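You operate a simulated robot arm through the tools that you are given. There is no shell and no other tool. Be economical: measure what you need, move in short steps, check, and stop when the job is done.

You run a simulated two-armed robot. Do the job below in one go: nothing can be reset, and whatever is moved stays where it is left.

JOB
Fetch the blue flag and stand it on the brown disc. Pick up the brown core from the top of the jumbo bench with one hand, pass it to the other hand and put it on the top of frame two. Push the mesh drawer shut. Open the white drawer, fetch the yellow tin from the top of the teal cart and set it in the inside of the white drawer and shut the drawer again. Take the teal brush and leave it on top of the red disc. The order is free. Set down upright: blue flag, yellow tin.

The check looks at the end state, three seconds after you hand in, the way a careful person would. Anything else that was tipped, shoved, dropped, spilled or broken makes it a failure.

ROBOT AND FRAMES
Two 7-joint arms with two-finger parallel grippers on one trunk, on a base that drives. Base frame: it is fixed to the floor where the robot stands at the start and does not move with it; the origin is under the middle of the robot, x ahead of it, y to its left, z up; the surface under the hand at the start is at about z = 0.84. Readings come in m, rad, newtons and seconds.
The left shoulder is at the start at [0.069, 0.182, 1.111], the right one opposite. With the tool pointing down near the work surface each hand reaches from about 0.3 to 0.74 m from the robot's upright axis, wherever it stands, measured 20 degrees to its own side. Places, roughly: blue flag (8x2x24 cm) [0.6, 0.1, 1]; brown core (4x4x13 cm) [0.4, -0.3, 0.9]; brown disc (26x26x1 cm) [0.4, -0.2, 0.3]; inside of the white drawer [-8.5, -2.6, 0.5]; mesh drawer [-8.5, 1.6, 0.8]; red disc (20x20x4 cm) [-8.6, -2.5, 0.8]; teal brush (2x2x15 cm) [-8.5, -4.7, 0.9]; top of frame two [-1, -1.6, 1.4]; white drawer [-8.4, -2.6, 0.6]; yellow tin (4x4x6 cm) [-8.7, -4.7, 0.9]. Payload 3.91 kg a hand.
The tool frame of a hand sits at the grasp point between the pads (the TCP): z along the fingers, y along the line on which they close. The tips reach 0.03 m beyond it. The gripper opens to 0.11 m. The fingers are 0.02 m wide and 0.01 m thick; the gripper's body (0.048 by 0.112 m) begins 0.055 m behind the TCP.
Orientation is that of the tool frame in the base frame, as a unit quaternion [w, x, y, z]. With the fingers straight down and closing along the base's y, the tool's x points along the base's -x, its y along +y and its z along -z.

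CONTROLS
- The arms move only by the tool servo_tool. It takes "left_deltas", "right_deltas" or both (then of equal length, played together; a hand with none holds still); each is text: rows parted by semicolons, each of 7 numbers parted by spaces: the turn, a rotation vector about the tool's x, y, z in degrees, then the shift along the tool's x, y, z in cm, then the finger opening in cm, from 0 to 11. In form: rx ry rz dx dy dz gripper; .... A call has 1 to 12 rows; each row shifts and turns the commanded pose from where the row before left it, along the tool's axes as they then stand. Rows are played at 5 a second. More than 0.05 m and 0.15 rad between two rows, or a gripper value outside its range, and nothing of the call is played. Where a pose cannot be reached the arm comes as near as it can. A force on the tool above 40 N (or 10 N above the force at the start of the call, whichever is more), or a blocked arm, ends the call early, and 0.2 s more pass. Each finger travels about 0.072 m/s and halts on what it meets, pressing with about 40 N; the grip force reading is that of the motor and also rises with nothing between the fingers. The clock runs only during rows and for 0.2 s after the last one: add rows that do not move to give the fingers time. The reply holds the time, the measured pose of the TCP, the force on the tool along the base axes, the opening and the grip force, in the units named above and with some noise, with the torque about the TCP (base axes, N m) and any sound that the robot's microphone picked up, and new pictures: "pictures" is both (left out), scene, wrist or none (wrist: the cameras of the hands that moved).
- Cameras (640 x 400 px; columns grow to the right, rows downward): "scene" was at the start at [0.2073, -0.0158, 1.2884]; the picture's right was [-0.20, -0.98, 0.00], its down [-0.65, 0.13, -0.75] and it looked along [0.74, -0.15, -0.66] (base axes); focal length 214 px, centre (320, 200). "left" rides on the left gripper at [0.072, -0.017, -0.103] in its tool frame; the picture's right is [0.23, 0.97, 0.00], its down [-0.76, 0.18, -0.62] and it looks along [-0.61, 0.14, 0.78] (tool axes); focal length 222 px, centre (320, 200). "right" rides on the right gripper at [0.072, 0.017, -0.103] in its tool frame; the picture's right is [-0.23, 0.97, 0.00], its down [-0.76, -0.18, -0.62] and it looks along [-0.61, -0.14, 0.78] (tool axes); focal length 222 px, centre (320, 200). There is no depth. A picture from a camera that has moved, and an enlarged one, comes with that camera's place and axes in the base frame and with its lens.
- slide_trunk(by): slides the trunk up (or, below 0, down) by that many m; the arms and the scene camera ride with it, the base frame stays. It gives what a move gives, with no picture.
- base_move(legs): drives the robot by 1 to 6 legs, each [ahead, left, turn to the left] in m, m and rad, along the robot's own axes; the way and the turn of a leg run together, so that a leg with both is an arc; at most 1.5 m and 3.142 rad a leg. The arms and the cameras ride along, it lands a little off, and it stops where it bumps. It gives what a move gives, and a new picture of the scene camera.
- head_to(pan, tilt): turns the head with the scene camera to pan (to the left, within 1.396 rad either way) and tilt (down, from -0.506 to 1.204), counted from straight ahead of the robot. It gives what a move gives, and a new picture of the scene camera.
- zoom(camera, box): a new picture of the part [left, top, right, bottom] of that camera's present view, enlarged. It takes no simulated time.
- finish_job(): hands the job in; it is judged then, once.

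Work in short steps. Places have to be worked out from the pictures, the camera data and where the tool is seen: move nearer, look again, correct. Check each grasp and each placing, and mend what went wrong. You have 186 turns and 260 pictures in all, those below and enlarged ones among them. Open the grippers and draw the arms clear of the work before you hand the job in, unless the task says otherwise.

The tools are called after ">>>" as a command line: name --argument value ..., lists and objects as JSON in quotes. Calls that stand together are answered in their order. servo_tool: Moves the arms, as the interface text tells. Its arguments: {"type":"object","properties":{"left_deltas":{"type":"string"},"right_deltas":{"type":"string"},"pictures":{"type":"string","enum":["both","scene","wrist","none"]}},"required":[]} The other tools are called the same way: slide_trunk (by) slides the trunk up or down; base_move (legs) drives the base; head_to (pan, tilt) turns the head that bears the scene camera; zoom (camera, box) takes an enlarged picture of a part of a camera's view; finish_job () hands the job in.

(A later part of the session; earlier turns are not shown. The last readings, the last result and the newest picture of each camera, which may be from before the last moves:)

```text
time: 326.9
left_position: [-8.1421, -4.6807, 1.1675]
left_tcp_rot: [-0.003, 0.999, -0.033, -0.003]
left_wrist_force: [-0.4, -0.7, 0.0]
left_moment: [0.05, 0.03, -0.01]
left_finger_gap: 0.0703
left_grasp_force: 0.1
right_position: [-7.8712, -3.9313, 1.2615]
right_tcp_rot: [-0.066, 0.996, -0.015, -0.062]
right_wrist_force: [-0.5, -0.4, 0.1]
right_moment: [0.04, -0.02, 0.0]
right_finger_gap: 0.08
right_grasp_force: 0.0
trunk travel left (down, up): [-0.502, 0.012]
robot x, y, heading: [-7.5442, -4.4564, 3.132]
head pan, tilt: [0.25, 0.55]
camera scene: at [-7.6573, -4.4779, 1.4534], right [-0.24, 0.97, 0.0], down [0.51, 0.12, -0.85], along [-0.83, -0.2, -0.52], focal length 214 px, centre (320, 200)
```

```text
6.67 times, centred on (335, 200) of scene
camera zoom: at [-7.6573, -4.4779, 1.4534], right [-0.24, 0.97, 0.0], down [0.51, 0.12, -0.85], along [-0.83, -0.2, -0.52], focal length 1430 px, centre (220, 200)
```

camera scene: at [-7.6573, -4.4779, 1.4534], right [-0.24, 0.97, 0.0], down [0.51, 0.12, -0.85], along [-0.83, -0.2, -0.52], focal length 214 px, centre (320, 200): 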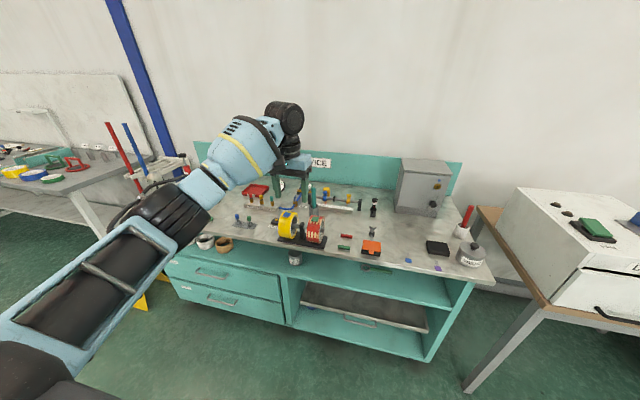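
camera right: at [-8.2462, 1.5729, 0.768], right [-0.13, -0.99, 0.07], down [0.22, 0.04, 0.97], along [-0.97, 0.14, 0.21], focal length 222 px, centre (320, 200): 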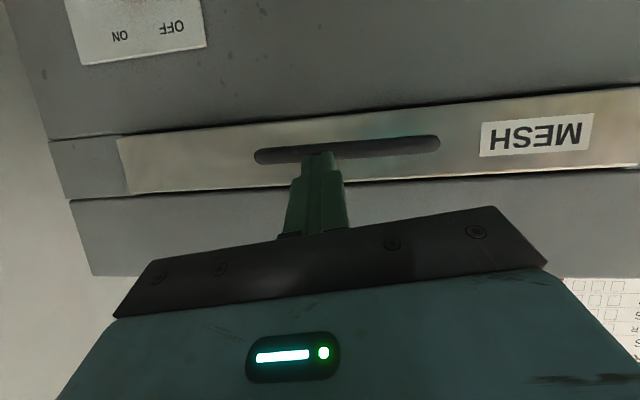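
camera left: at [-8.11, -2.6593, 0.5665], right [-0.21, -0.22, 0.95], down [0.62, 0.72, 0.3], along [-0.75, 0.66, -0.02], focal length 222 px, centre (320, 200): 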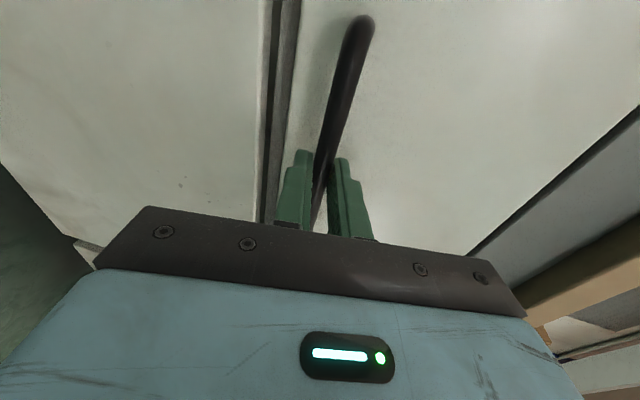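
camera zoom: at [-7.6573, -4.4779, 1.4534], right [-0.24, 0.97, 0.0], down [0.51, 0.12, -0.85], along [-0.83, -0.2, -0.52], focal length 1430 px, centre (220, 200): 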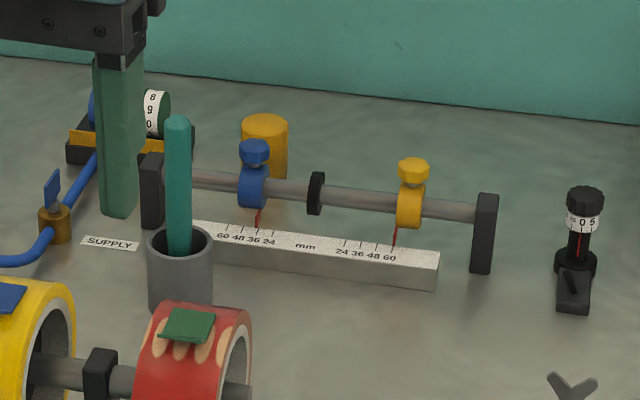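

The tin is the yellow cylinder at ≈(−8.668, −4.683), behind a gauge; the brush stands in a cup at ≈(−8.50, −4.71), top z≈0.985. Left takes the brush first; I straighten the right hand and bring it inward to clear the dryer.

>>> servo_tool --right_deltas "-3.7 3.6 0 0 0 0 8; -3.7 3.6 0 0 0 0 8; 0 0 0 0 4 0 8; 0 0 0 0 4 0 8; 0 0 0 0 4 0 8; 0 0 0 0 4 0 8; 0 0 0 0 4 0 8; 0 0 0 0 0 0 8" --left_deltas "0 0 0 0 0 0 6; 0 0 0 0 0 0 6; 0 0 0 0 0 0 6; 0 0 0 0 0 0 6; 0 0 0 0 0 0 6; 0 0 0 0 0 0 6; 0 0 0 0 0 0 6; 0 0 0 0 0 0 6" --pictures "none"

>>> slide_trunk --by -0.1

>>> base_move --legs '[[0.25, 0, 0]]'

>>> zoom --camera "left" --box '[0, 0, 640, 400]'

```text
time: 328.7
left_position: [-8.1416, -4.6815, 1.1685]
left_tcp_rot: [-0.001, 0.999, -0.033, -0.003]
left_wrist_force: [0.3, -0.4, -0.4]
left_moment: [0.01, -0.01, 0.01]
left_finger_gap: 0.0601
left_grasp_force: 0.1
right_position: [-7.8761, -4.1317, 1.2615]
right_tcp_rot: [0.0, 1.0, -0.015, 0.001]
right_wrist_force: [0.3, 0.1, -0.1]
right_moment: [-0.04, 0.01, -0.01]
right_finger_gap: 0.0798
right_grasp_force: 0.0
trunk travel left (down, up): [-0.502, 0.012]
robot x, y, heading: [-7.5444, -4.4548, 3.134]
head pan, tilt: [0.25, 0.55]
```

```text
time: 330.1
left_position: [-8.1413, -4.6807, 1.0699]
left_tcp_rot: [-0.002, 0.999, -0.033, -0.005]
left_wrist_force: [-0.4, -0.9, -0.6]
left_moment: [0.01, -0.01, 0.0]
left_finger_gap: 0.0601
left_grasp_force: 0.1
right_position: [-7.8759, -4.1316, 1.1619]
right_tcp_rot: [0.0, 1.0, -0.015, -0.001]
right_wrist_force: [0.1, -0.5, 0.6]
right_moment: [-0.01, 0.01, 0.01]
right_finger_gap: 0.0799
right_grasp_force: 0.1
trunk travel left (down, up): [-0.402, 0.112]
robot x, y, heading: [-7.5423, -4.4584, 3.131]
head pan, tilt: [0.25, 0.55]
```

```text
time: 331.9
left_position: [-8.3912, -4.6792, 1.0675]
left_tcp_rot: [-0.002, 0.999, -0.033, -0.004]
left_wrist_force: [-0.5, -0.8, -0.3]
left_moment: [0.06, -0.01, 0.01]
left_finger_gap: 0.0597
left_grasp_force: 0.1
right_position: [-8.1251, -4.1284, 1.1624]
right_tcp_rot: [0.0, 1.0, -0.015, -0.001]
right_wrist_force: [0.1, -0.2, 0.5]
right_moment: [-0.01, 0.02, 0.01]
right_finger_gap: 0.08
right_grasp_force: 0.0
trunk travel left (down, up): [-0.402, 0.112]
robot x, y, heading: [-7.7882, -4.457, 3.134]
head pan, tilt: [0.25, 0.55]
camera scene: at [-7.9915, -4.4753, 1.3336], right [-0.24, 0.97, 0.0], down [0.51, 0.12, -0.85], along [-0.83, -0.2, -0.52], focal length 214 px, centre (320, 200)
```

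scene: 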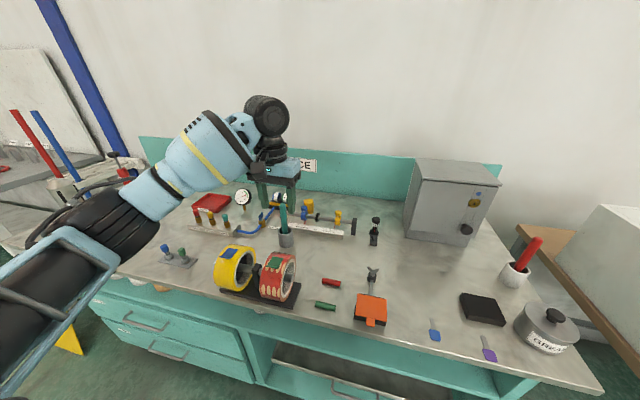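

```text
1.00 times, centred on (320, 200) of left (not enlarged: the box is as wide or as high as the picture)
camera zoom: at [-8.3159, -4.6676, 1.1708], right [0.16, -0.99, -0.01], down [-0.77, -0.13, 0.63], along [-0.62, -0.1, -0.78], focal length 222 px, centre (320, 200)
```

zoom: 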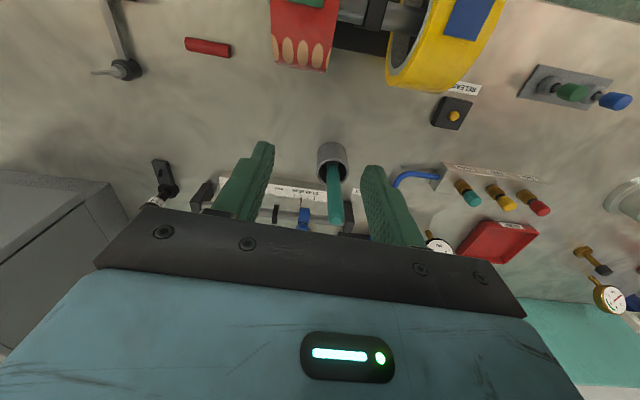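

Brush tip is at ≈(−8.495, −4.712, 0.985). I move over it and descend around it.

>>> servo_tool --left_deltas "0 0 0 -3.3 1.3 0 6; 0 0 0 -3.3 1.3 0 6; 0 0 0 -3.3 1.3 0 6; 0 0 0 0 0 3 6; 0 0 0 0 0 3 6; 0 0 0 0 0 0 6" --pictures "both"

>>> zoom --camera "scene" --box '[220, 140, 380, 260]'

```text
time: 333.3
left_position: [-8.493, -4.7107, 1.0091]
left_tcp_rot: [-0.002, 0.999, -0.034, -0.004]
left_wrist_force: [-0.2, 0.9, -0.3]
left_moment: [-0.02, 0.02, -0.02]
left_finger_gap: 0.0601
left_grasp_force: 0.1
right_position: [-8.1251, -4.1284, 1.1628]
right_tcp_rot: [0.0, 1.0, -0.015, 0.0]
right_wrist_force: [-0.2, 0.6, 0.7]
right_moment: [-0.01, 0.03, -0.03]
right_finger_gap: 0.0798
right_grasp_force: 0.1
trunk travel left (down, up): [-0.402, 0.112]
robot x, y, heading: [-7.7877, -4.4563, 3.129]
head pan, tilt: [0.25, 0.55]
camera scene: at [-7.991, -4.4754, 1.3337], right [-0.24, 0.97, 0.0], down [0.51, 0.13, -0.85], along [-0.83, -0.2, -0.52], focal length 214 px, centre (320, 200)
camera left: at [-8.4176, -4.6993, 1.1107], right [0.16, -0.99, -0.01], down [-0.77, -0.13, 0.63], along [-0.62, -0.1, -0.78], focal length 222 px, centre (320, 200)
```

scene: 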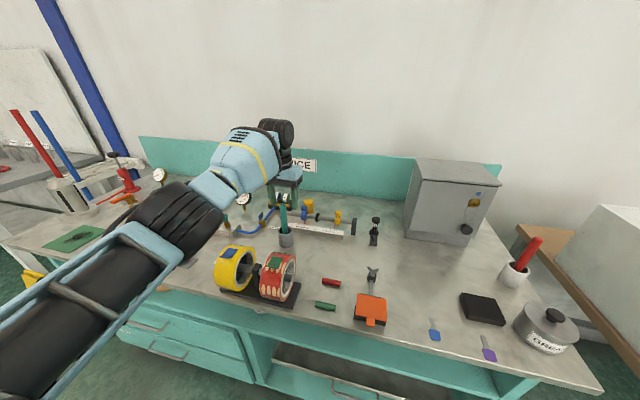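
left: 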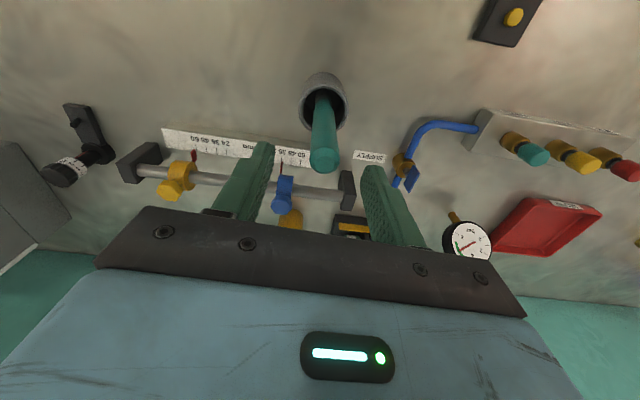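

```text
3.33 times, centred on (300, 200) of scene
camera zoom: at [-7.991, -4.4754, 1.3337], right [-0.24, 0.97, 0.0], down [0.51, 0.13, -0.85], along [-0.83, -0.2, -0.52], focal length 715 px, centre (387, 200)
```

zoom: 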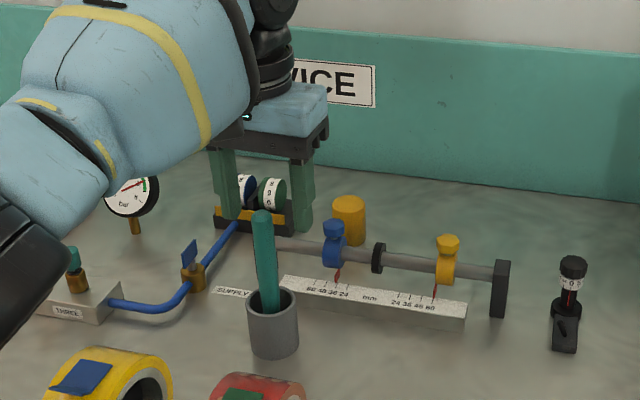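

The tip lies just below between the fingers. Descend 5.5 cm and close.

>>> servo_tool --left_deltas "0 0 0 0.2 0 2.8 6; 0 0 0 0.2 0 2.7 6; 0 0 0 0 0 0 6" --pictures "wrist"

```text
time: 334.1
left_position: [-8.4881, -4.7101, 0.9531]
left_tcp_rot: [-0.001, 0.999, -0.033, -0.004]
left_wrist_force: [-0.5, 0.3, 1.1]
left_moment: [-0.04, -0.04, -0.02]
left_finger_gap: 0.0602
left_grasp_force: 0.0
right_position: [-8.125, -4.1298, 1.1618]
right_tcp_rot: [0.0, 1.0, -0.014, 0.0]
right_wrist_force: [0.6, -0.2, 0.8]
right_moment: [0.0, -0.01, 0.03]
right_finger_gap: 0.0798
right_grasp_force: 0.2
trunk travel left (down, up): [-0.402, 0.112]
robot x, y, heading: [-7.7947, -4.4521, 3.129]
head pan, tilt: [0.25, 0.55]
camera left: at [-8.4139, -4.6991, 1.056], right [0.16, -0.99, -0.01], down [-0.77, -0.13, 0.63], along [-0.62, -0.1, -0.78], focal length 222 px, centre (320, 200)
```

left: 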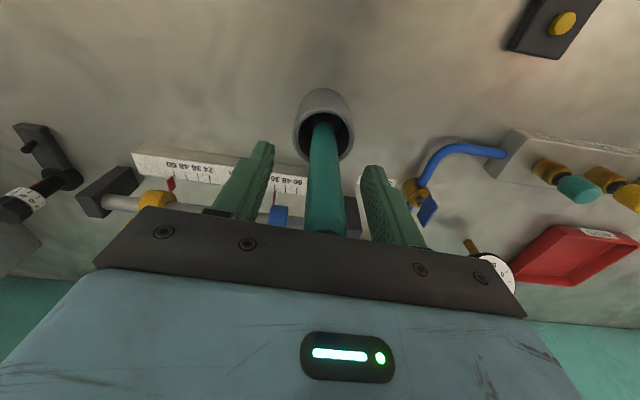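

>>> servo_tool --left_deltas "0 0 0 0 0 0 4; 0 0 0 0 0 0 2; 0 0 0 0 0 0 0.8; 0 0 0 0 0 0 0.5; 0 0 0 0 0 0 0.5; 0 0 0 0 0 -3.5 0.5; 0 0 0 0 0 -3.5 0.5; 0 0 0 0 0 -4 0.5; 0 0 0 0 0 -4 0.5; 0 0 0 0 0 0 0.5" --pictures "both"

```text
time: 336.3
left_position: [-8.481, -4.7134, 1.1023]
left_tcp_rot: [-0.002, 0.999, -0.034, -0.003]
left_wrist_force: [0.4, 0.3, -0.7]
left_moment: [0.01, 0.01, 0.03]
left_finger_gap: 0.0168
left_grasp_force: 40.1
left hand out of reach, approached as far as the arm can: row 9
right_position: [-8.1258, -4.1298, 1.1614]
right_tcp_rot: [0.0, 1.0, -0.014, -0.001]
right_wrist_force: [0.5, 1.5, -0.5]
right_moment: [-0.03, 0.02, 0.0]
right_finger_gap: 0.0799
right_grasp_force: 0.0
trunk travel left (down, up): [-0.402, 0.112]
robot x, y, heading: [-7.7922, -4.4529, 3.135]
head pan, tilt: [0.25, 0.55]
camera scene: at [-7.992, -4.4757, 1.3335], right [-0.24, 0.97, 0.0], down [0.51, 0.13, -0.85], along [-0.83, -0.2, -0.52], focal length 214 px, centre (320, 200)
camera left: at [-8.4073, -4.703, 1.2056], right [0.16, -0.99, -0.01], down [-0.77, -0.13, 0.63], along [-0.62, -0.1, -0.78], focal length 222 px, centre (320, 200)
```

scene: 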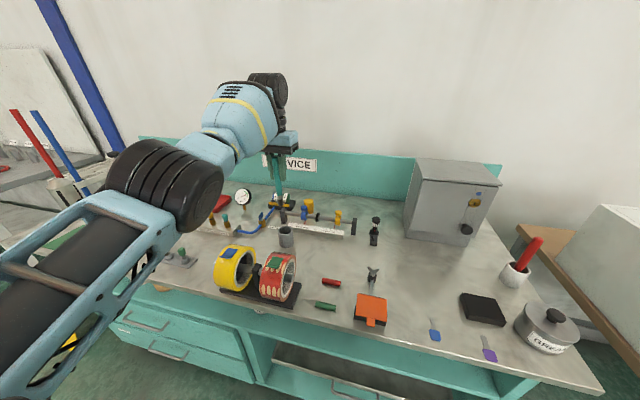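
left: 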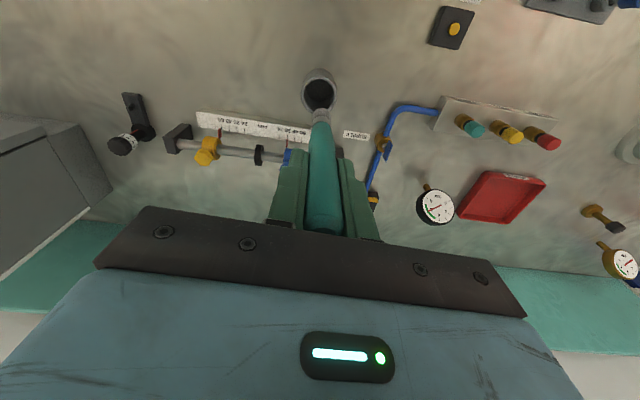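

Brush is out of the cup. I pull back slightly, raise it, then retract over the rollers.

>>> servo_tool --left_deltas "0 0 0 2.5 0 -2 0.5; 0 0 0 2.5 0 -2 0.5; 0 0 0 0.5 0 -4 0.5; 0 0 0 0.5 0 -4 0.5; 0 0 0 4 0 -1 0.5; 0 0 0 4.5 0 0 0.5; 0 0 0 4.5 0 0 0.5; 0 0 0 4.5 0 0 0.5; 0 0 0 0 0 0 0.5" --pictures "none"

```text
time: 338.3
left_position: [-8.2467, -4.7283, 1.2331]
left_tcp_rot: [-0.002, 0.999, -0.034, -0.004]
left_wrist_force: [0.3, -0.2, -0.5]
left_moment: [0.01, -0.01, -0.03]
left_finger_gap: 0.0165
left_grasp_force: 40.4
right_position: [-8.1256, -4.1288, 1.1609]
right_tcp_rot: [0.0, 1.0, -0.014, 0.0]
right_wrist_force: [-0.4, 0.0, 0.2]
right_moment: [-0.01, 0.02, 0.0]
right_finger_gap: 0.0798
right_grasp_force: 0.1
trunk travel left (down, up): [-0.402, 0.112]
robot x, y, heading: [-7.7883, -4.4542, 3.13]
head pan, tilt: [0.25, 0.55]
```

Now position for the tin with the right hand: strafe left, turn ~10° left, and move closer; trunk slightly down for reach.

>>> base_move --legs '[[0, 0.34, 0.175], [0.07, 0, 0]]'

>>> slide_trunk --by -0.08

>>> head_to --pan -0.15 --tilt 0.6

>>> zoom --camera "right" --box '[0, 0, 640, 400]'

```text
time: 342.5
left_position: [-8.2327, -5.1573, 1.2315]
left_tcp_rot: [-0.001, 0.999, 0.054, -0.004]
left_wrist_force: [-0.6, -0.3, 0.1]
left_moment: [-0.02, -0.04, 0.02]
left_finger_gap: 0.0165
left_grasp_force: 40.3
right_position: [-8.218, -4.5454, 1.1624]
right_tcp_rot: [0.001, 0.997, 0.073, 0.0]
right_wrist_force: [-0.5, -1.0, 0.5]
right_moment: [-0.03, 0.01, 0.0]
right_finger_gap: 0.08
right_grasp_force: 0.1
trunk travel left (down, up): [-0.402, 0.112]
robot x, y, heading: [-7.8314, -4.8109, -2.971]
head pan, tilt: [0.25, 0.55]
camera scene: at [-8.0261, -4.8629, 1.3336], right [-0.41, 0.91, 0.0], down [0.48, 0.21, -0.85], along [-0.78, -0.35, -0.52], focal length 214 px, centre (320, 200)
```

scene: 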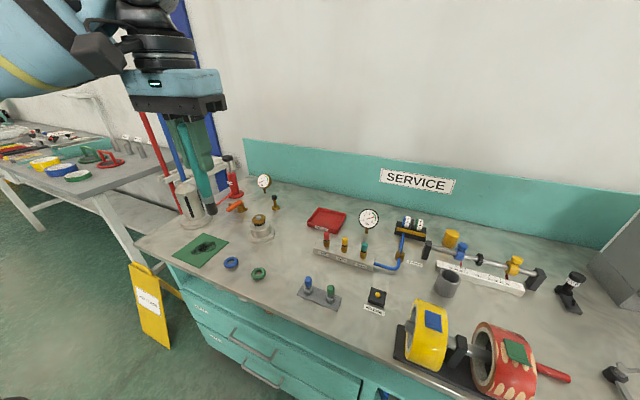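

```text
time: 343.6
left_position: [-8.2313, -5.1576, 1.1519]
left_tcp_rot: [-0.002, 0.998, 0.055, -0.005]
left_wrist_force: [-0.1, 0.2, -0.4]
left_moment: [-0.02, 0.02, -0.01]
left_finger_gap: 0.0163
left_grasp_force: 39.5
right_position: [-8.2182, -4.5461, 1.0824]
right_tcp_rot: [0.0, 0.997, 0.073, 0.0]
right_wrist_force: [0.2, -0.2, -1.0]
right_moment: [0.0, -0.01, -0.04]
right_finger_gap: 0.0803
right_grasp_force: 0.0
trunk travel left (down, up): [-0.322, 0.192]
robot x, y, heading: [-7.8335, -4.8111, -2.976]
head pan, tilt: [0.25, 0.55]
```

```text
time: 344.5
left_position: [-8.2324, -5.1565, 1.1518]
left_tcp_rot: [-0.002, 0.998, 0.055, -0.003]
left_wrist_force: [0.7, 1.2, -0.1]
left_moment: [0.06, 0.01, -0.01]
left_finger_gap: 0.0167
left_grasp_force: 40.2
right_position: [-8.2172, -4.5449, 1.0819]
right_tcp_rot: [-0.001, 0.997, 0.073, 0.0]
right_wrist_force: [-0.9, -0.8, 0.1]
right_moment: [-0.02, -0.01, 0.03]
right_finger_gap: 0.08
right_grasp_force: 0.2
trunk travel left (down, up): [-0.322, 0.192]
robot x, y, heading: [-7.8348, -4.8091, -2.976]
head pan, tilt: [-0.15, 0.6]
camera scene: at [-8.0577, -4.8324, 1.2441], right [-0.02, 1.0, 0.0], down [0.56, 0.01, -0.83], along [-0.82, -0.02, -0.56], focal length 214 px, centre (320, 200)
```

scene: 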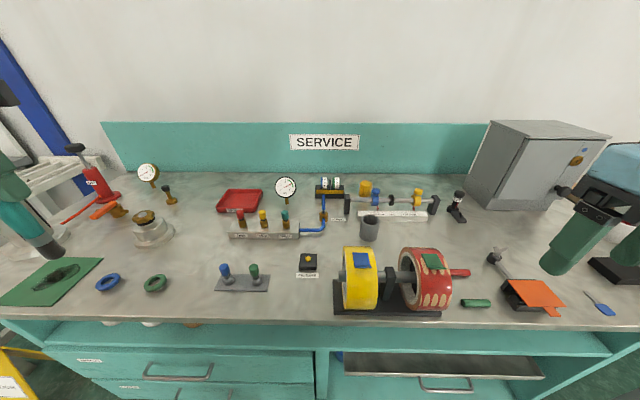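

```text
1.00 times, centred on (320, 200) of right (not enlarged: the box is as wide or as high as the picture)
camera zoom: at [-8.1426, -4.5514, 1.1863], right [-0.08, -1.0, 0.0], down [-0.78, 0.06, 0.62], along [-0.62, 0.05, -0.78], focal length 222 px, centre (320, 200)
```

zoom: 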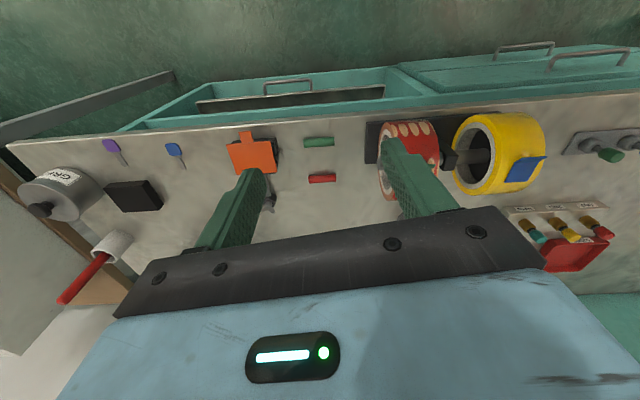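

>>> zoom --camera "scene" --box '[320, 160, 460, 250]'

```text
4.44 times, centred on (390, 205) of scene
camera zoom: at [-8.0577, -4.8324, 1.2441], right [-0.02, 1.0, 0.0], down [0.56, 0.01, -0.83], along [-0.82, -0.02, -0.56], focal length 953 px, centre (9, 178)
```

zoom: 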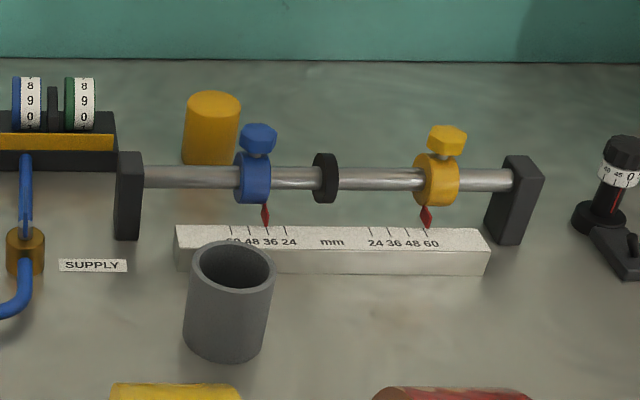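

Triangulation gives the tin at (−8.70, −4.69), z 0.82–0.88. I move the base 10 cm closer and extend the right hand above it.

>>> base_move --legs '[[0.1, 0, 0]]'

```text
time: 345.6
left_position: [-8.3295, -5.1735, 1.1518]
left_tcp_rot: [-0.002, 0.998, 0.055, -0.003]
left_wrist_force: [-0.6, 0.7, -0.4]
left_moment: [0.06, -0.02, -0.01]
left_finger_gap: 0.0168
left_grasp_force: 39.8
right_position: [-8.3153, -4.5619, 1.0829]
right_tcp_rot: [0.0, 0.997, 0.073, 0.0]
right_wrist_force: [-0.9, 0.5, -0.5]
right_moment: [-0.01, 0.0, -0.02]
right_finger_gap: 0.0802
right_grasp_force: 0.0
trunk travel left (down, up): [-0.322, 0.192]
robot x, y, heading: [-7.9342, -4.8272, -2.972]
head pan, tilt: [-0.15, 0.6]
camera scene: at [-8.1557, -4.8492, 1.244], right [-0.02, 1.0, 0.0], down [0.56, 0.01, -0.82], along [-0.82, -0.02, -0.57], focal length 214 px, centre (320, 200)
```

scene: 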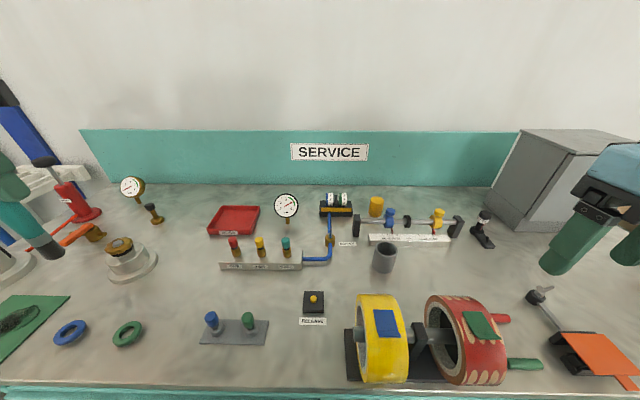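

>>> servo_tool --right_deltas "0 0 0 -4 0.7 0 8; 0 0 0 -4 0.7 0 8; 0 0 0 -4 0.7 0 8; 0 0 0 -4 0.7 0 8; 0 0 0 -4 0.7 0 8; 0 0 0 -4 0.7 0 8; 0 0 0 -4 0.7 0 8; 0 0 0 -4 0.7 0 8; 0 0 0 -4 0.7 0 8; 0 0 0 -4 0.7 0 8; 0 0 0 0 0 0 8" --pictures "both"

```text
time: 348.1
left_position: [-8.3292, -5.1738, 1.1529]
left_tcp_rot: [-0.002, 0.998, 0.055, -0.004]
left_wrist_force: [0.2, 0.3, 0.1]
left_moment: [0.0, -0.03, -0.01]
left_finger_gap: 0.0164
left_grasp_force: 40.0
right_position: [-8.5963, -4.6326, 1.0683]
right_tcp_rot: [0.0, 0.997, 0.073, 0.0]
right_wrist_force: [-0.7, -0.5, 0.5]
right_moment: [-0.01, -0.01, 0.0]
right_finger_gap: 0.0798
right_grasp_force: 0.1
right hand out of reach, approached as far as the arm can: row 7, 8, 9, 10
trunk travel left (down, up): [-0.322, 0.192]
robot x, y, heading: [-7.9305, -4.8278, -2.974]
head pan, tilt: [-0.15, 0.6]
camera scene: at [-8.1553, -4.8491, 1.2441], right [-0.02, 1.0, 0.0], down [0.56, 0.01, -0.83], along [-0.82, -0.02, -0.56], focal length 214 px, centre (320, 200)
camera right: at [-8.5217, -4.638, 1.1724], right [-0.08, -1.0, 0.0], down [-0.78, 0.06, 0.62], along [-0.62, 0.05, -0.78], focal length 222 px, centre (320, 200)
```

scene: 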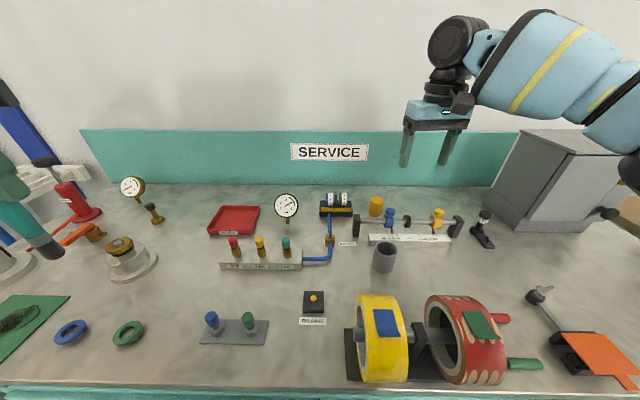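
right: 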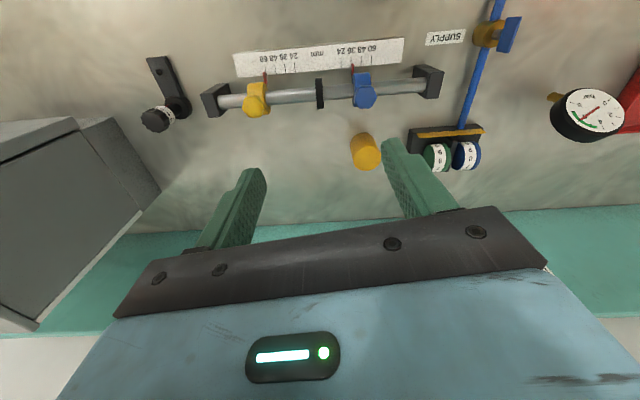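

Reach is limited at this height. I lower the trunk 9 cm (shoulders come forward) and continue towards (−8.69, −4.695).

>>> slide_trunk --by -0.085

>>> servo_tool --right_deltas "0 0 0 -1 1 0 8; 0 0 0 0 0 0 8" --pictures "none"

```text
time: 349.3
left_position: [-8.3295, -5.1747, 1.0667]
left_tcp_rot: [-0.001, 0.998, 0.055, -0.004]
left_wrist_force: [0.3, 0.8, -0.4]
left_moment: [0.01, 0.02, 0.01]
left_finger_gap: 0.0165
left_grasp_force: 39.9
right_position: [-8.5953, -4.631, 0.9837]
right_tcp_rot: [0.0, 0.997, 0.073, -0.001]
right_wrist_force: [0.8, 0.2, 0.1]
right_moment: [-0.01, 0.0, 0.04]
right_finger_gap: 0.0799
right_grasp_force: 0.1
trunk travel left (down, up): [-0.237, 0.277]
robot x, y, heading: [-7.9325, -4.8267, -2.974]
head pan, tilt: [-0.15, 0.6]
```

```text
time: 349.9
left_position: [-8.3287, -5.1727, 1.0659]
left_tcp_rot: [-0.001, 0.999, 0.054, -0.005]
left_wrist_force: [-0.4, -0.2, -1.3]
left_moment: [0.02, 0.0, 0.01]
left_finger_gap: 0.0166
left_grasp_force: 40.1
right_position: [-8.604, -4.6431, 0.9836]
right_tcp_rot: [0.0, 0.997, 0.074, -0.001]
right_wrist_force: [-0.1, -0.7, -0.9]
right_moment: [-0.01, 0.02, -0.01]
right_finger_gap: 0.0799
right_grasp_force: 0.0
trunk travel left (down, up): [-0.237, 0.277]
robot x, y, heading: [-7.9316, -4.8231, -2.973]
head pan, tilt: [-0.15, 0.6]
```

>>> servo_tool --right_deltas "0 0 0 -3 1.3 0 8; 0 0 0 -3 1.3 0 8; 0 0 0 -3 1.2 0 8; 0 0 0 0 0 0 8" --pictures "wrist"

>>> zoom --camera "scene" --box '[300, 120, 500, 260]'

```text
time: 350.9
left_position: [-8.3294, -5.1735, 1.0679]
left_tcp_rot: [-0.002, 0.998, 0.055, -0.003]
left_wrist_force: [0.1, 0.4, -0.2]
left_moment: [0.03, -0.02, -0.02]
left_finger_gap: 0.0164
left_grasp_force: 40.0
right_position: [-8.6083, -4.6439, 0.9785]
right_tcp_rot: [0.0, 0.997, 0.073, 0.001]
right_wrist_force: [0.3, 0.0, 0.1]
right_moment: [0.01, -0.03, -0.01]
right_finger_gap: 0.0801
right_grasp_force: 0.1
right hand out of reach, approached as far as the arm can: row 1, 2, 3
trunk travel left (down, up): [-0.237, 0.277]
robot x, y, heading: [-7.9306, -4.8261, -2.971]
head pan, tilt: [-0.15, 0.6]
camera right: at [-8.5329, -4.65, 1.0822], right [-0.08, -1.0, 0.0], down [-0.78, 0.06, 0.62], along [-0.62, 0.05, -0.78], focal length 222 px, centre (320, 200)
```

right: 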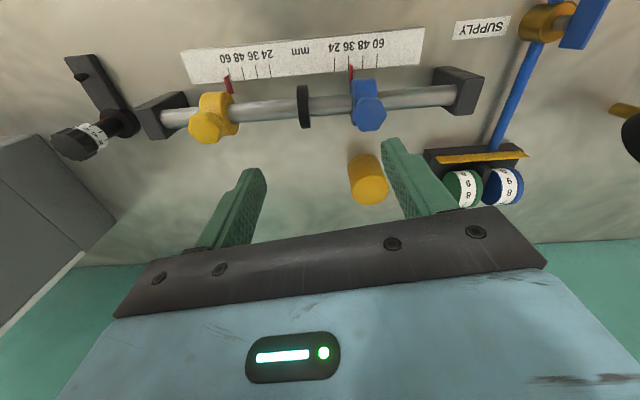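

```text
2.86 times, centred on (400, 190) of scene
camera zoom: at [-8.1786, -4.8531, 1.1579], right [-0.02, 1.0, 0.0], down [0.56, 0.01, -0.83], along [-0.82, -0.02, -0.56], focal length 613 px, centre (91, 229)
```

zoom: 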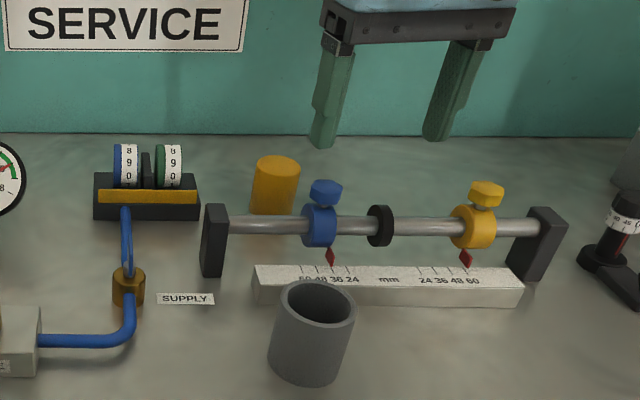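

Need ~5 cm more reach. The base fits closer (cart front at −8.26), so I move 5 cm forward.

>>> base_move --legs '[[0.055, 0, 0]]'

>>> servo_tool --right_deltas "0 0 0 -1 2.5 2 8; 0 0 0 -1 1.5 2 8; 0 0 0 0 0 0 8" --pictures "wrist"

```text
time: 351.8
left_position: [-8.3848, -5.1837, 1.0664]
left_tcp_rot: [-0.001, 0.998, 0.056, -0.004]
left_wrist_force: [0.1, 0.2, -0.8]
left_moment: [0.02, -0.04, 0.04]
left_finger_gap: 0.0161
left_grasp_force: 39.7
right_position: [-8.6622, -4.6544, 0.9777]
right_tcp_rot: [0.0, 0.997, 0.074, 0.0]
right_wrist_force: [-0.2, 0.0, 0.0]
right_moment: [0.05, -0.02, 0.02]
right_finger_gap: 0.0799
right_grasp_force: 0.0
trunk travel left (down, up): [-0.237, 0.277]
robot x, y, heading: [-7.9834, -4.8339, -2.966]
head pan, tilt: [-0.15, 0.6]
camera scene: at [-8.2337, -4.8627, 1.1577], right [-0.02, 1.0, 0.0], down [0.57, 0.01, -0.82], along [-0.82, -0.02, -0.57], focal length 214 px, centre (320, 200)
```

scene: 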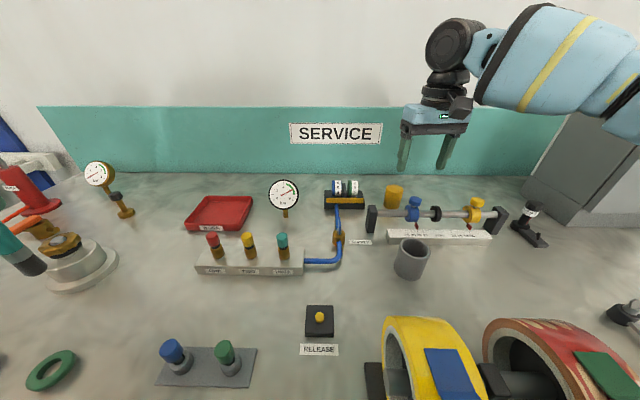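

```text
time: 352.6
left_position: [-8.3837, -5.1831, 1.0678]
left_tcp_rot: [-0.001, 0.999, 0.054, -0.004]
left_wrist_force: [0.0, 0.3, 0.4]
left_moment: [0.02, 0.0, 0.0]
left_finger_gap: 0.0166
left_grasp_force: 40.2
right_position: [-8.6644, -4.6728, 0.9427]
right_tcp_rot: [0.0, 0.997, 0.073, -0.001]
right_wrist_force: [0.4, -0.7, 0.3]
right_moment: [-0.02, 0.02, -0.02]
right_finger_gap: 0.08
right_grasp_force: 0.0
right hand out of reach, approached as far as the arm can: row 1, 2
trunk travel left (down, up): [-0.237, 0.277]
robot x, y, heading: [-7.9855, -4.8342, -2.971]
head pan, tilt: [-0.15, 0.6]
camera right: at [-8.5887, -4.6787, 1.0475], right [-0.08, -1.0, 0.0], down [-0.78, 0.06, 0.62], along [-0.62, 0.05, -0.78], focal length 222 px, centre (320, 200)
```

right: 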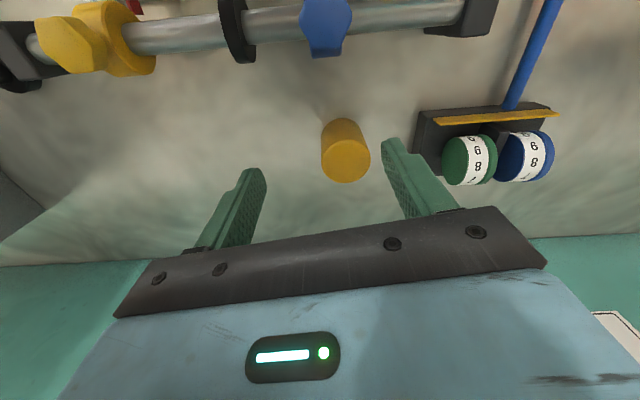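

Tin at (−8.688, −4.693). Align sideways first (2 cm), then descend while reaching forward.

>>> servo_tool --right_deltas "0 0 0 0.3 2 0 7.5; 0 0 0 -1 0 1.5 7.5; 0 0 0 -1 0 1.5 7.5; 0 0 0 0 0 0 7.5" --pictures "wrist"

```text
time: 353.6
left_position: [-8.3839, -5.1837, 1.0673]
left_tcp_rot: [-0.001, 0.998, 0.055, -0.004]
left_wrist_force: [-0.3, 0.3, -0.7]
left_moment: [0.0, 0.01, 0.0]
left_finger_gap: 0.0167
left_grasp_force: 39.5
right_position: [-8.6753, -4.6643, 0.9217]
right_tcp_rot: [0.001, 0.997, 0.075, -0.003]
right_wrist_force: [-1.7, -3.5, 15.0]
right_moment: [-0.75, 0.02, -0.07]
right_finger_gap: 0.0765
right_grasp_force: 1.8
right hand out of reach, approached as far as the arm can: row 1, 2, 3
trunk travel left (down, up): [-0.237, 0.277]
robot x, y, heading: [-7.9846, -4.835, -2.966]
head pan, tilt: [-0.15, 0.6]
camera right: at [-8.5994, -4.6702, 1.0255], right [-0.08, -1.0, 0.0], down [-0.78, 0.06, 0.63], along [-0.63, 0.05, -0.78], focal length 222 px, centre (320, 200)
```

right: 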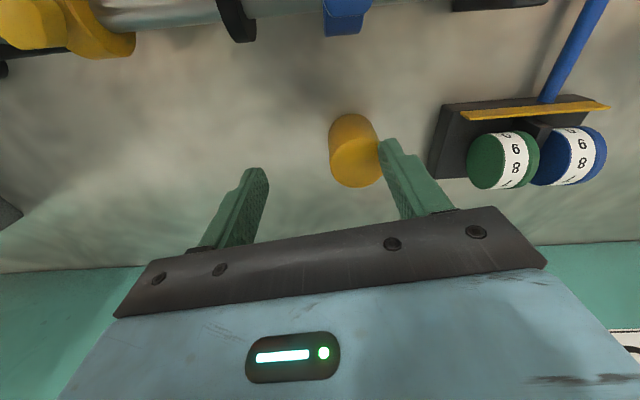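

The finger touched the tin's rim: the arm can't go further inward. I raise at once and will shift the base left instead.

>>> servo_tool --right_deltas "0 0 0 0 0 -2 8; 0 0 0 0 0 -2 8; 0 0 0 0 0 0 8" --pictures "wrist"

>>> base_move --legs '[[0, 0.04, 0]]'

>>> zoom --camera "right" --box '[0, 0, 640, 400]'

```text
time: 354.4
left_position: [-8.385, -5.1842, 1.068]
left_tcp_rot: [-0.002, 0.998, 0.055, -0.003]
left_wrist_force: [-0.1, -0.2, -0.7]
left_moment: [0.0, 0.01, 0.04]
left_finger_gap: 0.0165
left_grasp_force: 39.9
right_position: [-8.6752, -4.6474, 0.9599]
right_tcp_rot: [-0.001, 0.997, 0.074, 0.0]
right_wrist_force: [-0.7, 0.1, -0.9]
right_moment: [-0.01, -0.03, -0.01]
right_finger_gap: 0.0801
right_grasp_force: 0.0
right hand out of reach, approached as far as the arm can: row 1, 2
trunk travel left (down, up): [-0.237, 0.277]
robot x, y, heading: [-7.9856, -4.8356, -2.974]
head pan, tilt: [-0.15, 0.6]
camera right: at [-8.6007, -4.6536, 1.0637], right [-0.08, -1.0, 0.0], down [-0.78, 0.06, 0.62], along [-0.62, 0.05, -0.78], focal length 222 px, centre (320, 200)
```

right: 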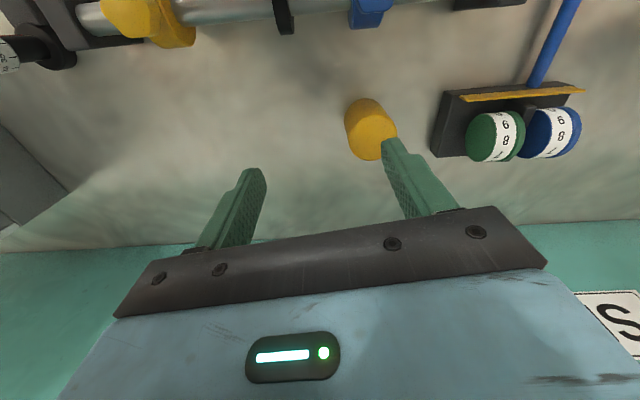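

```text
time: 355.4
left_position: [-8.3761, -5.2238, 1.0656]
left_tcp_rot: [-0.001, 0.998, 0.055, -0.004]
left_wrist_force: [0.0, -0.2, -0.2]
left_moment: [-0.01, -0.01, 0.02]
left_finger_gap: 0.0166
left_grasp_force: 40.5
right_position: [-8.6679, -4.6889, 0.9599]
right_tcp_rot: [-0.001, 0.997, 0.073, 0.0]
right_wrist_force: [0.0, 0.4, 0.5]
right_moment: [0.01, 0.0, -0.02]
right_finger_gap: 0.0798
right_grasp_force: 0.2
trunk travel left (down, up): [-0.237, 0.277]
robot x, y, heading: [-7.9759, -4.8748, -2.971]
head pan, tilt: [-0.15, 0.6]
camera scene: at [-8.2258, -4.9026, 1.1579], right [-0.02, 1.0, 0.0], down [0.56, 0.01, -0.83], along [-0.82, -0.02, -0.56], focal length 214 px, centre (320, 200)
```

scene: 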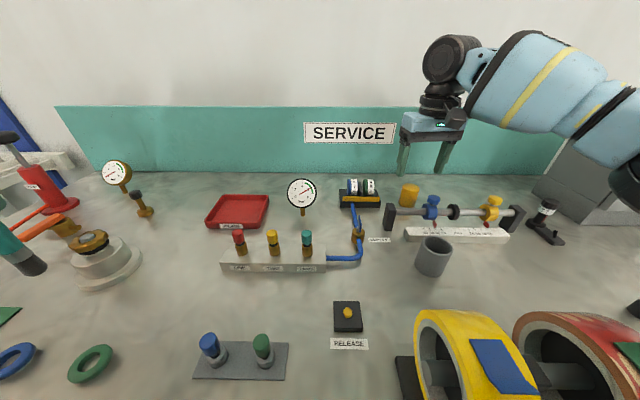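

```text
1.00 times, centred on (320, 200) of right (not enlarged: the box is as wide or as high as the picture)
camera zoom: at [-8.5936, -4.6937, 1.064], right [-0.08, -1.0, 0.0], down [-0.78, 0.06, 0.62], along [-0.62, 0.05, -0.78], focal length 222 px, centre (320, 200)
```

zoom: 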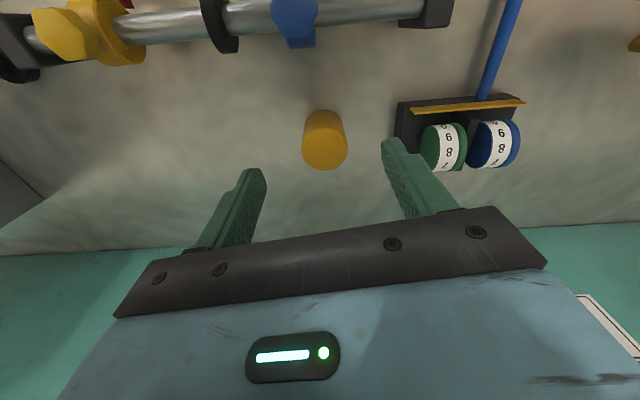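

The tin stands untouched and is now centred. Descend with a slight forward move, pausing to check drift.

>>> servo_tool --right_deltas "0 0 0 0 0 1.5 8; 0 0 0 -0.5 0 1.5 8; 0 0 0 0 0 0 8" --pictures "wrist"

```text
time: 356.2
left_position: [-8.377, -5.2235, 1.0669]
left_tcp_rot: [-0.001, 0.999, 0.055, -0.003]
left_wrist_force: [-0.2, -0.1, 0.2]
left_moment: [0.01, 0.0, 0.02]
left_finger_gap: 0.0166
left_grasp_force: 40.6
right_position: [-8.6732, -4.6873, 0.93]
right_tcp_rot: [0.0, 0.997, 0.074, -0.001]
right_wrist_force: [0.9, -0.9, 0.6]
right_moment: [0.0, 0.0, -0.01]
right_finger_gap: 0.0804
right_grasp_force: 0.0
trunk travel left (down, up): [-0.237, 0.277]
robot x, y, heading: [-7.9782, -4.8741, -2.973]
head pan, tilt: [-0.15, 0.6]
camera right: at [-8.5984, -4.6933, 1.0343], right [-0.08, -1.0, 0.0], down [-0.78, 0.06, 0.62], along [-0.62, 0.05, -0.78], focal length 222 px, centre (320, 200)
```

right: 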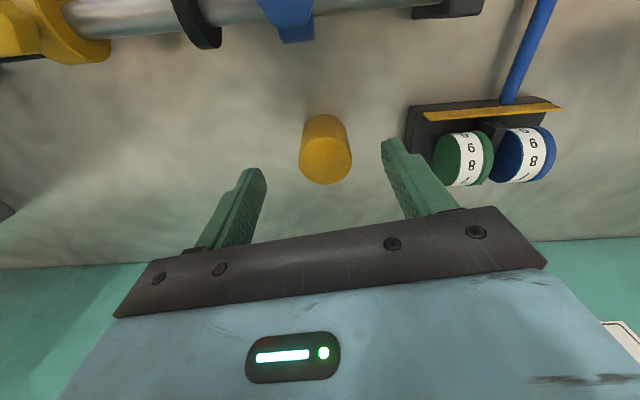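

>>> servo_tool --right_deltas "0 0 0 -0.4 0 1.9 8; 0 0 0 -0.4 0 1.9 8; 0 0 0 -0.4 0 1.9 8; 0 0 0 0 0 0 8" --pictures "wrist"

```text
time: 357.2
left_position: [-8.377, -5.2222, 1.0677]
left_tcp_rot: [-0.001, 0.999, 0.055, -0.004]
left_wrist_force: [0.4, 0.8, -0.5]
left_moment: [-0.01, 0.0, 0.01]
left_finger_gap: 0.0166
left_grasp_force: 40.6
right_position: [-8.6844, -4.6889, 0.8732]
right_tcp_rot: [0.0, 0.997, 0.073, -0.001]
right_wrist_force: [0.2, -0.3, 0.5]
right_moment: [-0.02, 0.0, -0.04]
right_finger_gap: 0.0798
right_grasp_force: 0.1
trunk travel left (down, up): [-0.237, 0.277]
robot x, y, heading: [-7.9791, -4.8726, -2.973]
head pan, tilt: [-0.15, 0.6]
camera right: at [-8.6102, -4.6948, 0.9774], right [-0.08, -1.0, 0.0], down [-0.78, 0.06, 0.62], along [-0.62, 0.05, -0.78], focal length 222 px, centre (320, 200)
```

right: 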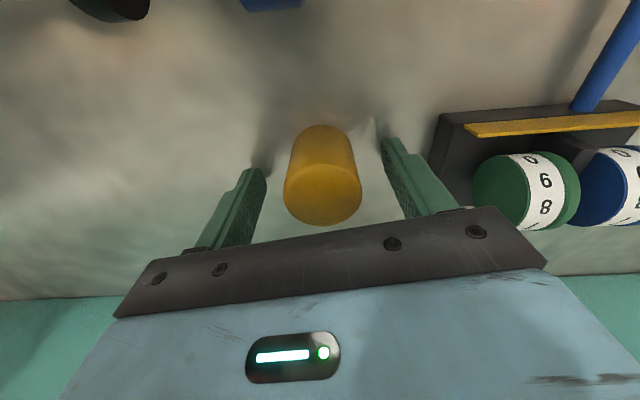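

Centred on the tin. Lower 1 cm, close, and lift.

>>> servo_tool --right_deltas "0 0 0 0 0 1 8; 0 0 0 0 0 0 6; 0 0 0 0 0 0 4.5; 0 0 0 0 0 0 3.5; 0 0 0 0 0 0 3; 0 0 0 0 0 0 3; 0 0 0 0 0 0 3" --pictures "none"

>>> servo_tool --right_deltas "0 0 0 0.5 0 -3 3; 0 0 0 0.5 0 -3 3; 0 0 0 1 0 -3 3; 0 0 0 1.5 -0.5 -3 3; 0 0 0 0 0 0 3" --pictures "both"

```text
time: 358.1
left_position: [-8.3771, -5.2221, 1.0666]
left_tcp_rot: [-0.001, 0.998, 0.055, -0.005]
left_wrist_force: [0.3, -0.1, 0.1]
left_moment: [0.02, 0.01, 0.03]
left_finger_gap: 0.0166
left_grasp_force: 40.2
right_position: [-8.6849, -4.6896, 0.8696]
right_tcp_rot: [0.001, 0.997, 0.071, -0.006]
right_wrist_force: [6.1, -0.4, 13.4]
right_moment: [0.35, -0.23, -0.19]
right_finger_gap: 0.0396
right_grasp_force: 4.2
trunk travel left (down, up): [-0.237, 0.277]
robot x, y, heading: [-7.9762, -4.8745, -2.973]
head pan, tilt: [-0.15, 0.6]
stopped in row 4 (right hand): the force on the tool passed its limit at 40 N (the readings are from after the stop); the commanded pose is now the measured one
```

```text
time: 359.3
left_position: [-8.3785, -5.2231, 1.0679]
left_tcp_rot: [-0.002, 0.998, 0.055, -0.003]
left_wrist_force: [-0.9, 0.1, 0.2]
left_moment: [0.0, 0.01, -0.01]
left_finger_gap: 0.0168
left_grasp_force: 40.0
right_position: [-8.6526, -4.6783, 0.9872]
right_tcp_rot: [0.001, 0.997, 0.072, -0.005]
right_wrist_force: [-0.7, 0.1, -0.9]
right_moment: [0.0, -0.01, -0.04]
right_finger_gap: 0.0391
right_grasp_force: 39.9
trunk travel left (down, up): [-0.237, 0.277]
robot x, y, heading: [-7.9763, -4.8712, -2.974]
head pan, tilt: [-0.15, 0.6]
camera scene: at [-8.2265, -4.902, 1.1577], right [-0.02, 1.0, 0.0], down [0.57, 0.01, -0.82], along [-0.82, -0.02, -0.57], focal length 214 px, centre (320, 200)
camera right: at [-8.576, -4.6842, 1.0909], right [-0.08, -1.0, 0.0], down [-0.77, 0.07, 0.63], along [-0.63, 0.05, -0.78], focal length 222 px, centre (320, 200)
```

scene: 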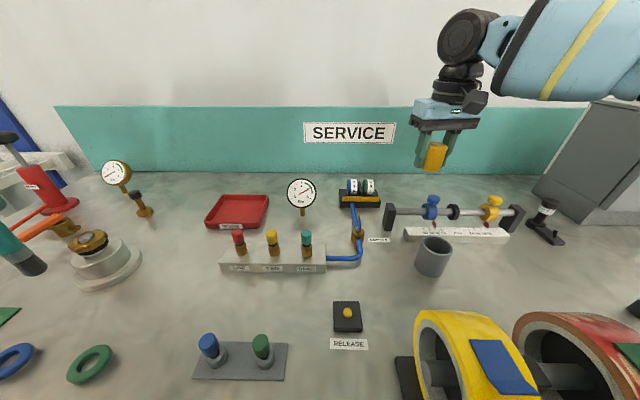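
right: 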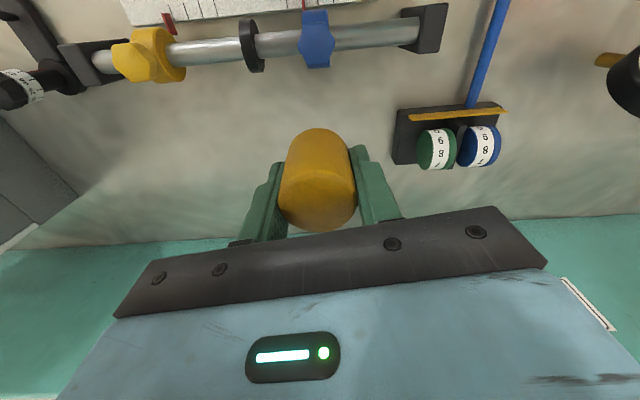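

Tin held (39 mm). I pull the right hand back and up, then back the base off the cart.

>>> servo_tool --right_deltas "0 0 0 3.5 -0.5 -2 3; 0 0 0 4 -0.5 -2 3; 0 0 0 4 -0.5 -2 3; 0 0 0 4 -0.5 -1 3; 0 0 0 4 -0.5 0 3; 0 0 0 4 -0.5 0 3; 0 0 0 0 0 0 3" --pictures "none"

>>> base_move --legs '[[-0.7, 0, 0], [-0.3, -0.3, -0.17], [0, -1.4, 0]]'

>>> head_to --pan 0 --tilt 0.5

```text
time: 360.9
left_position: [-8.3776, -5.2236, 1.0668]
left_tcp_rot: [-0.002, 0.999, 0.054, -0.004]
left_wrist_force: [0.3, -0.4, 0.1]
left_moment: [0.05, -0.03, 0.02]
left_finger_gap: 0.0166
left_grasp_force: 39.9
right_position: [-8.4241, -4.6138, 1.0539]
right_tcp_rot: [0.002, 0.997, 0.073, -0.004]
right_wrist_force: [-0.3, 0.0, -1.1]
right_moment: [-0.01, 0.03, 0.04]
right_finger_gap: 0.0389
right_grasp_force: 40.0
trunk travel left (down, up): [-0.237, 0.277]
robot x, y, heading: [-7.9784, -4.8761, -2.971]
head pan, tilt: [-0.15, 0.6]
```

```text
time: 379.6
left_position: [-7.4487, -3.3129, 1.0673]
left_tcp_rot: [-0.002, 0.999, -0.038, -0.004]
left_wrist_force: [-0.4, 0.3, -0.1]
left_moment: [0.02, -0.03, -0.02]
left_finger_gap: 0.0163
left_grasp_force: 40.0
right_position: [-7.3825, -2.7048, 1.0538]
right_tcp_rot: [0.0, 1.0, -0.021, -0.005]
right_wrist_force: [-0.4, 0.2, -0.8]
right_moment: [-0.01, -0.02, -0.03]
right_finger_gap: 0.0379
right_grasp_force: 40.4
trunk travel left (down, up): [-0.237, 0.277]
robot x, y, heading: [-6.9906, -3.0422, 3.125]
head pan, tilt: [-0.15, 0.6]
camera scene: at [-7.2408, -3.0254, 1.1579], right [0.17, 0.99, 0.0], down [0.56, -0.09, -0.83], along [-0.81, 0.14, -0.56], focal length 214 px, centre (320, 200)
```

scene: 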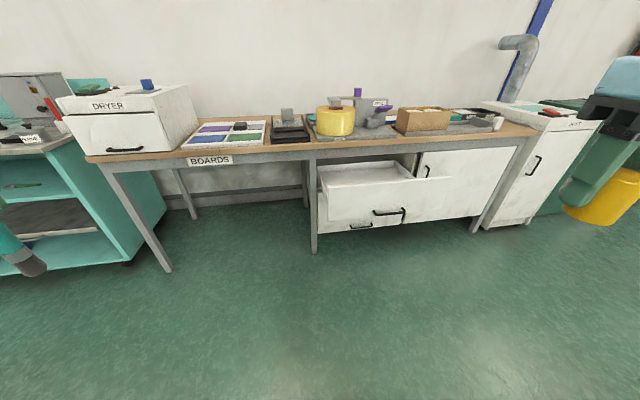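

```text
time: 380.3
left_position: [-7.4485, -3.3129, 1.0678]
left_tcp_rot: [-0.001, 0.999, -0.038, -0.003]
left_wrist_force: [-0.1, -0.8, 0.3]
left_moment: [0.0, 0.02, 0.0]
left_finger_gap: 0.0164
left_grasp_force: 39.9
right_position: [-7.3809, -2.7063, 1.0548]
right_tcp_rot: [0.001, 1.0, -0.021, -0.005]
right_wrist_force: [0.5, -0.7, -0.6]
right_moment: [-0.01, 0.02, -0.02]
right_finger_gap: 0.038
right_grasp_force: 40.6
trunk travel left (down, up): [-0.237, 0.277]
robot x, y, heading: [-6.9911, -3.0429, 3.123]
head pan, tilt: [0.0, 0.499]
camera scene: at [-7.2446, -3.0385, 1.1669], right [0.02, 1.0, 0.0], down [0.48, -0.01, -0.88], along [-0.88, 0.02, -0.48], focal length 214 px, centre (320, 200)
```

scene: 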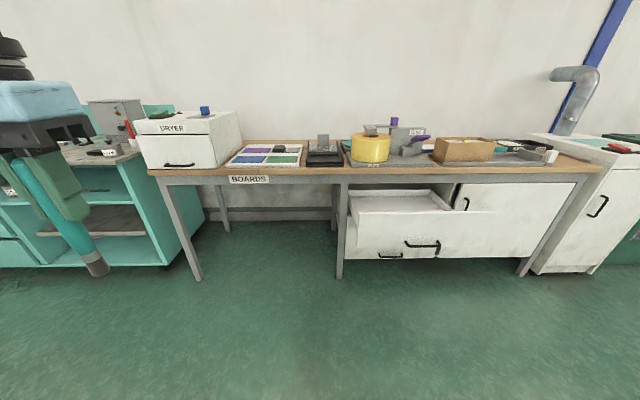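

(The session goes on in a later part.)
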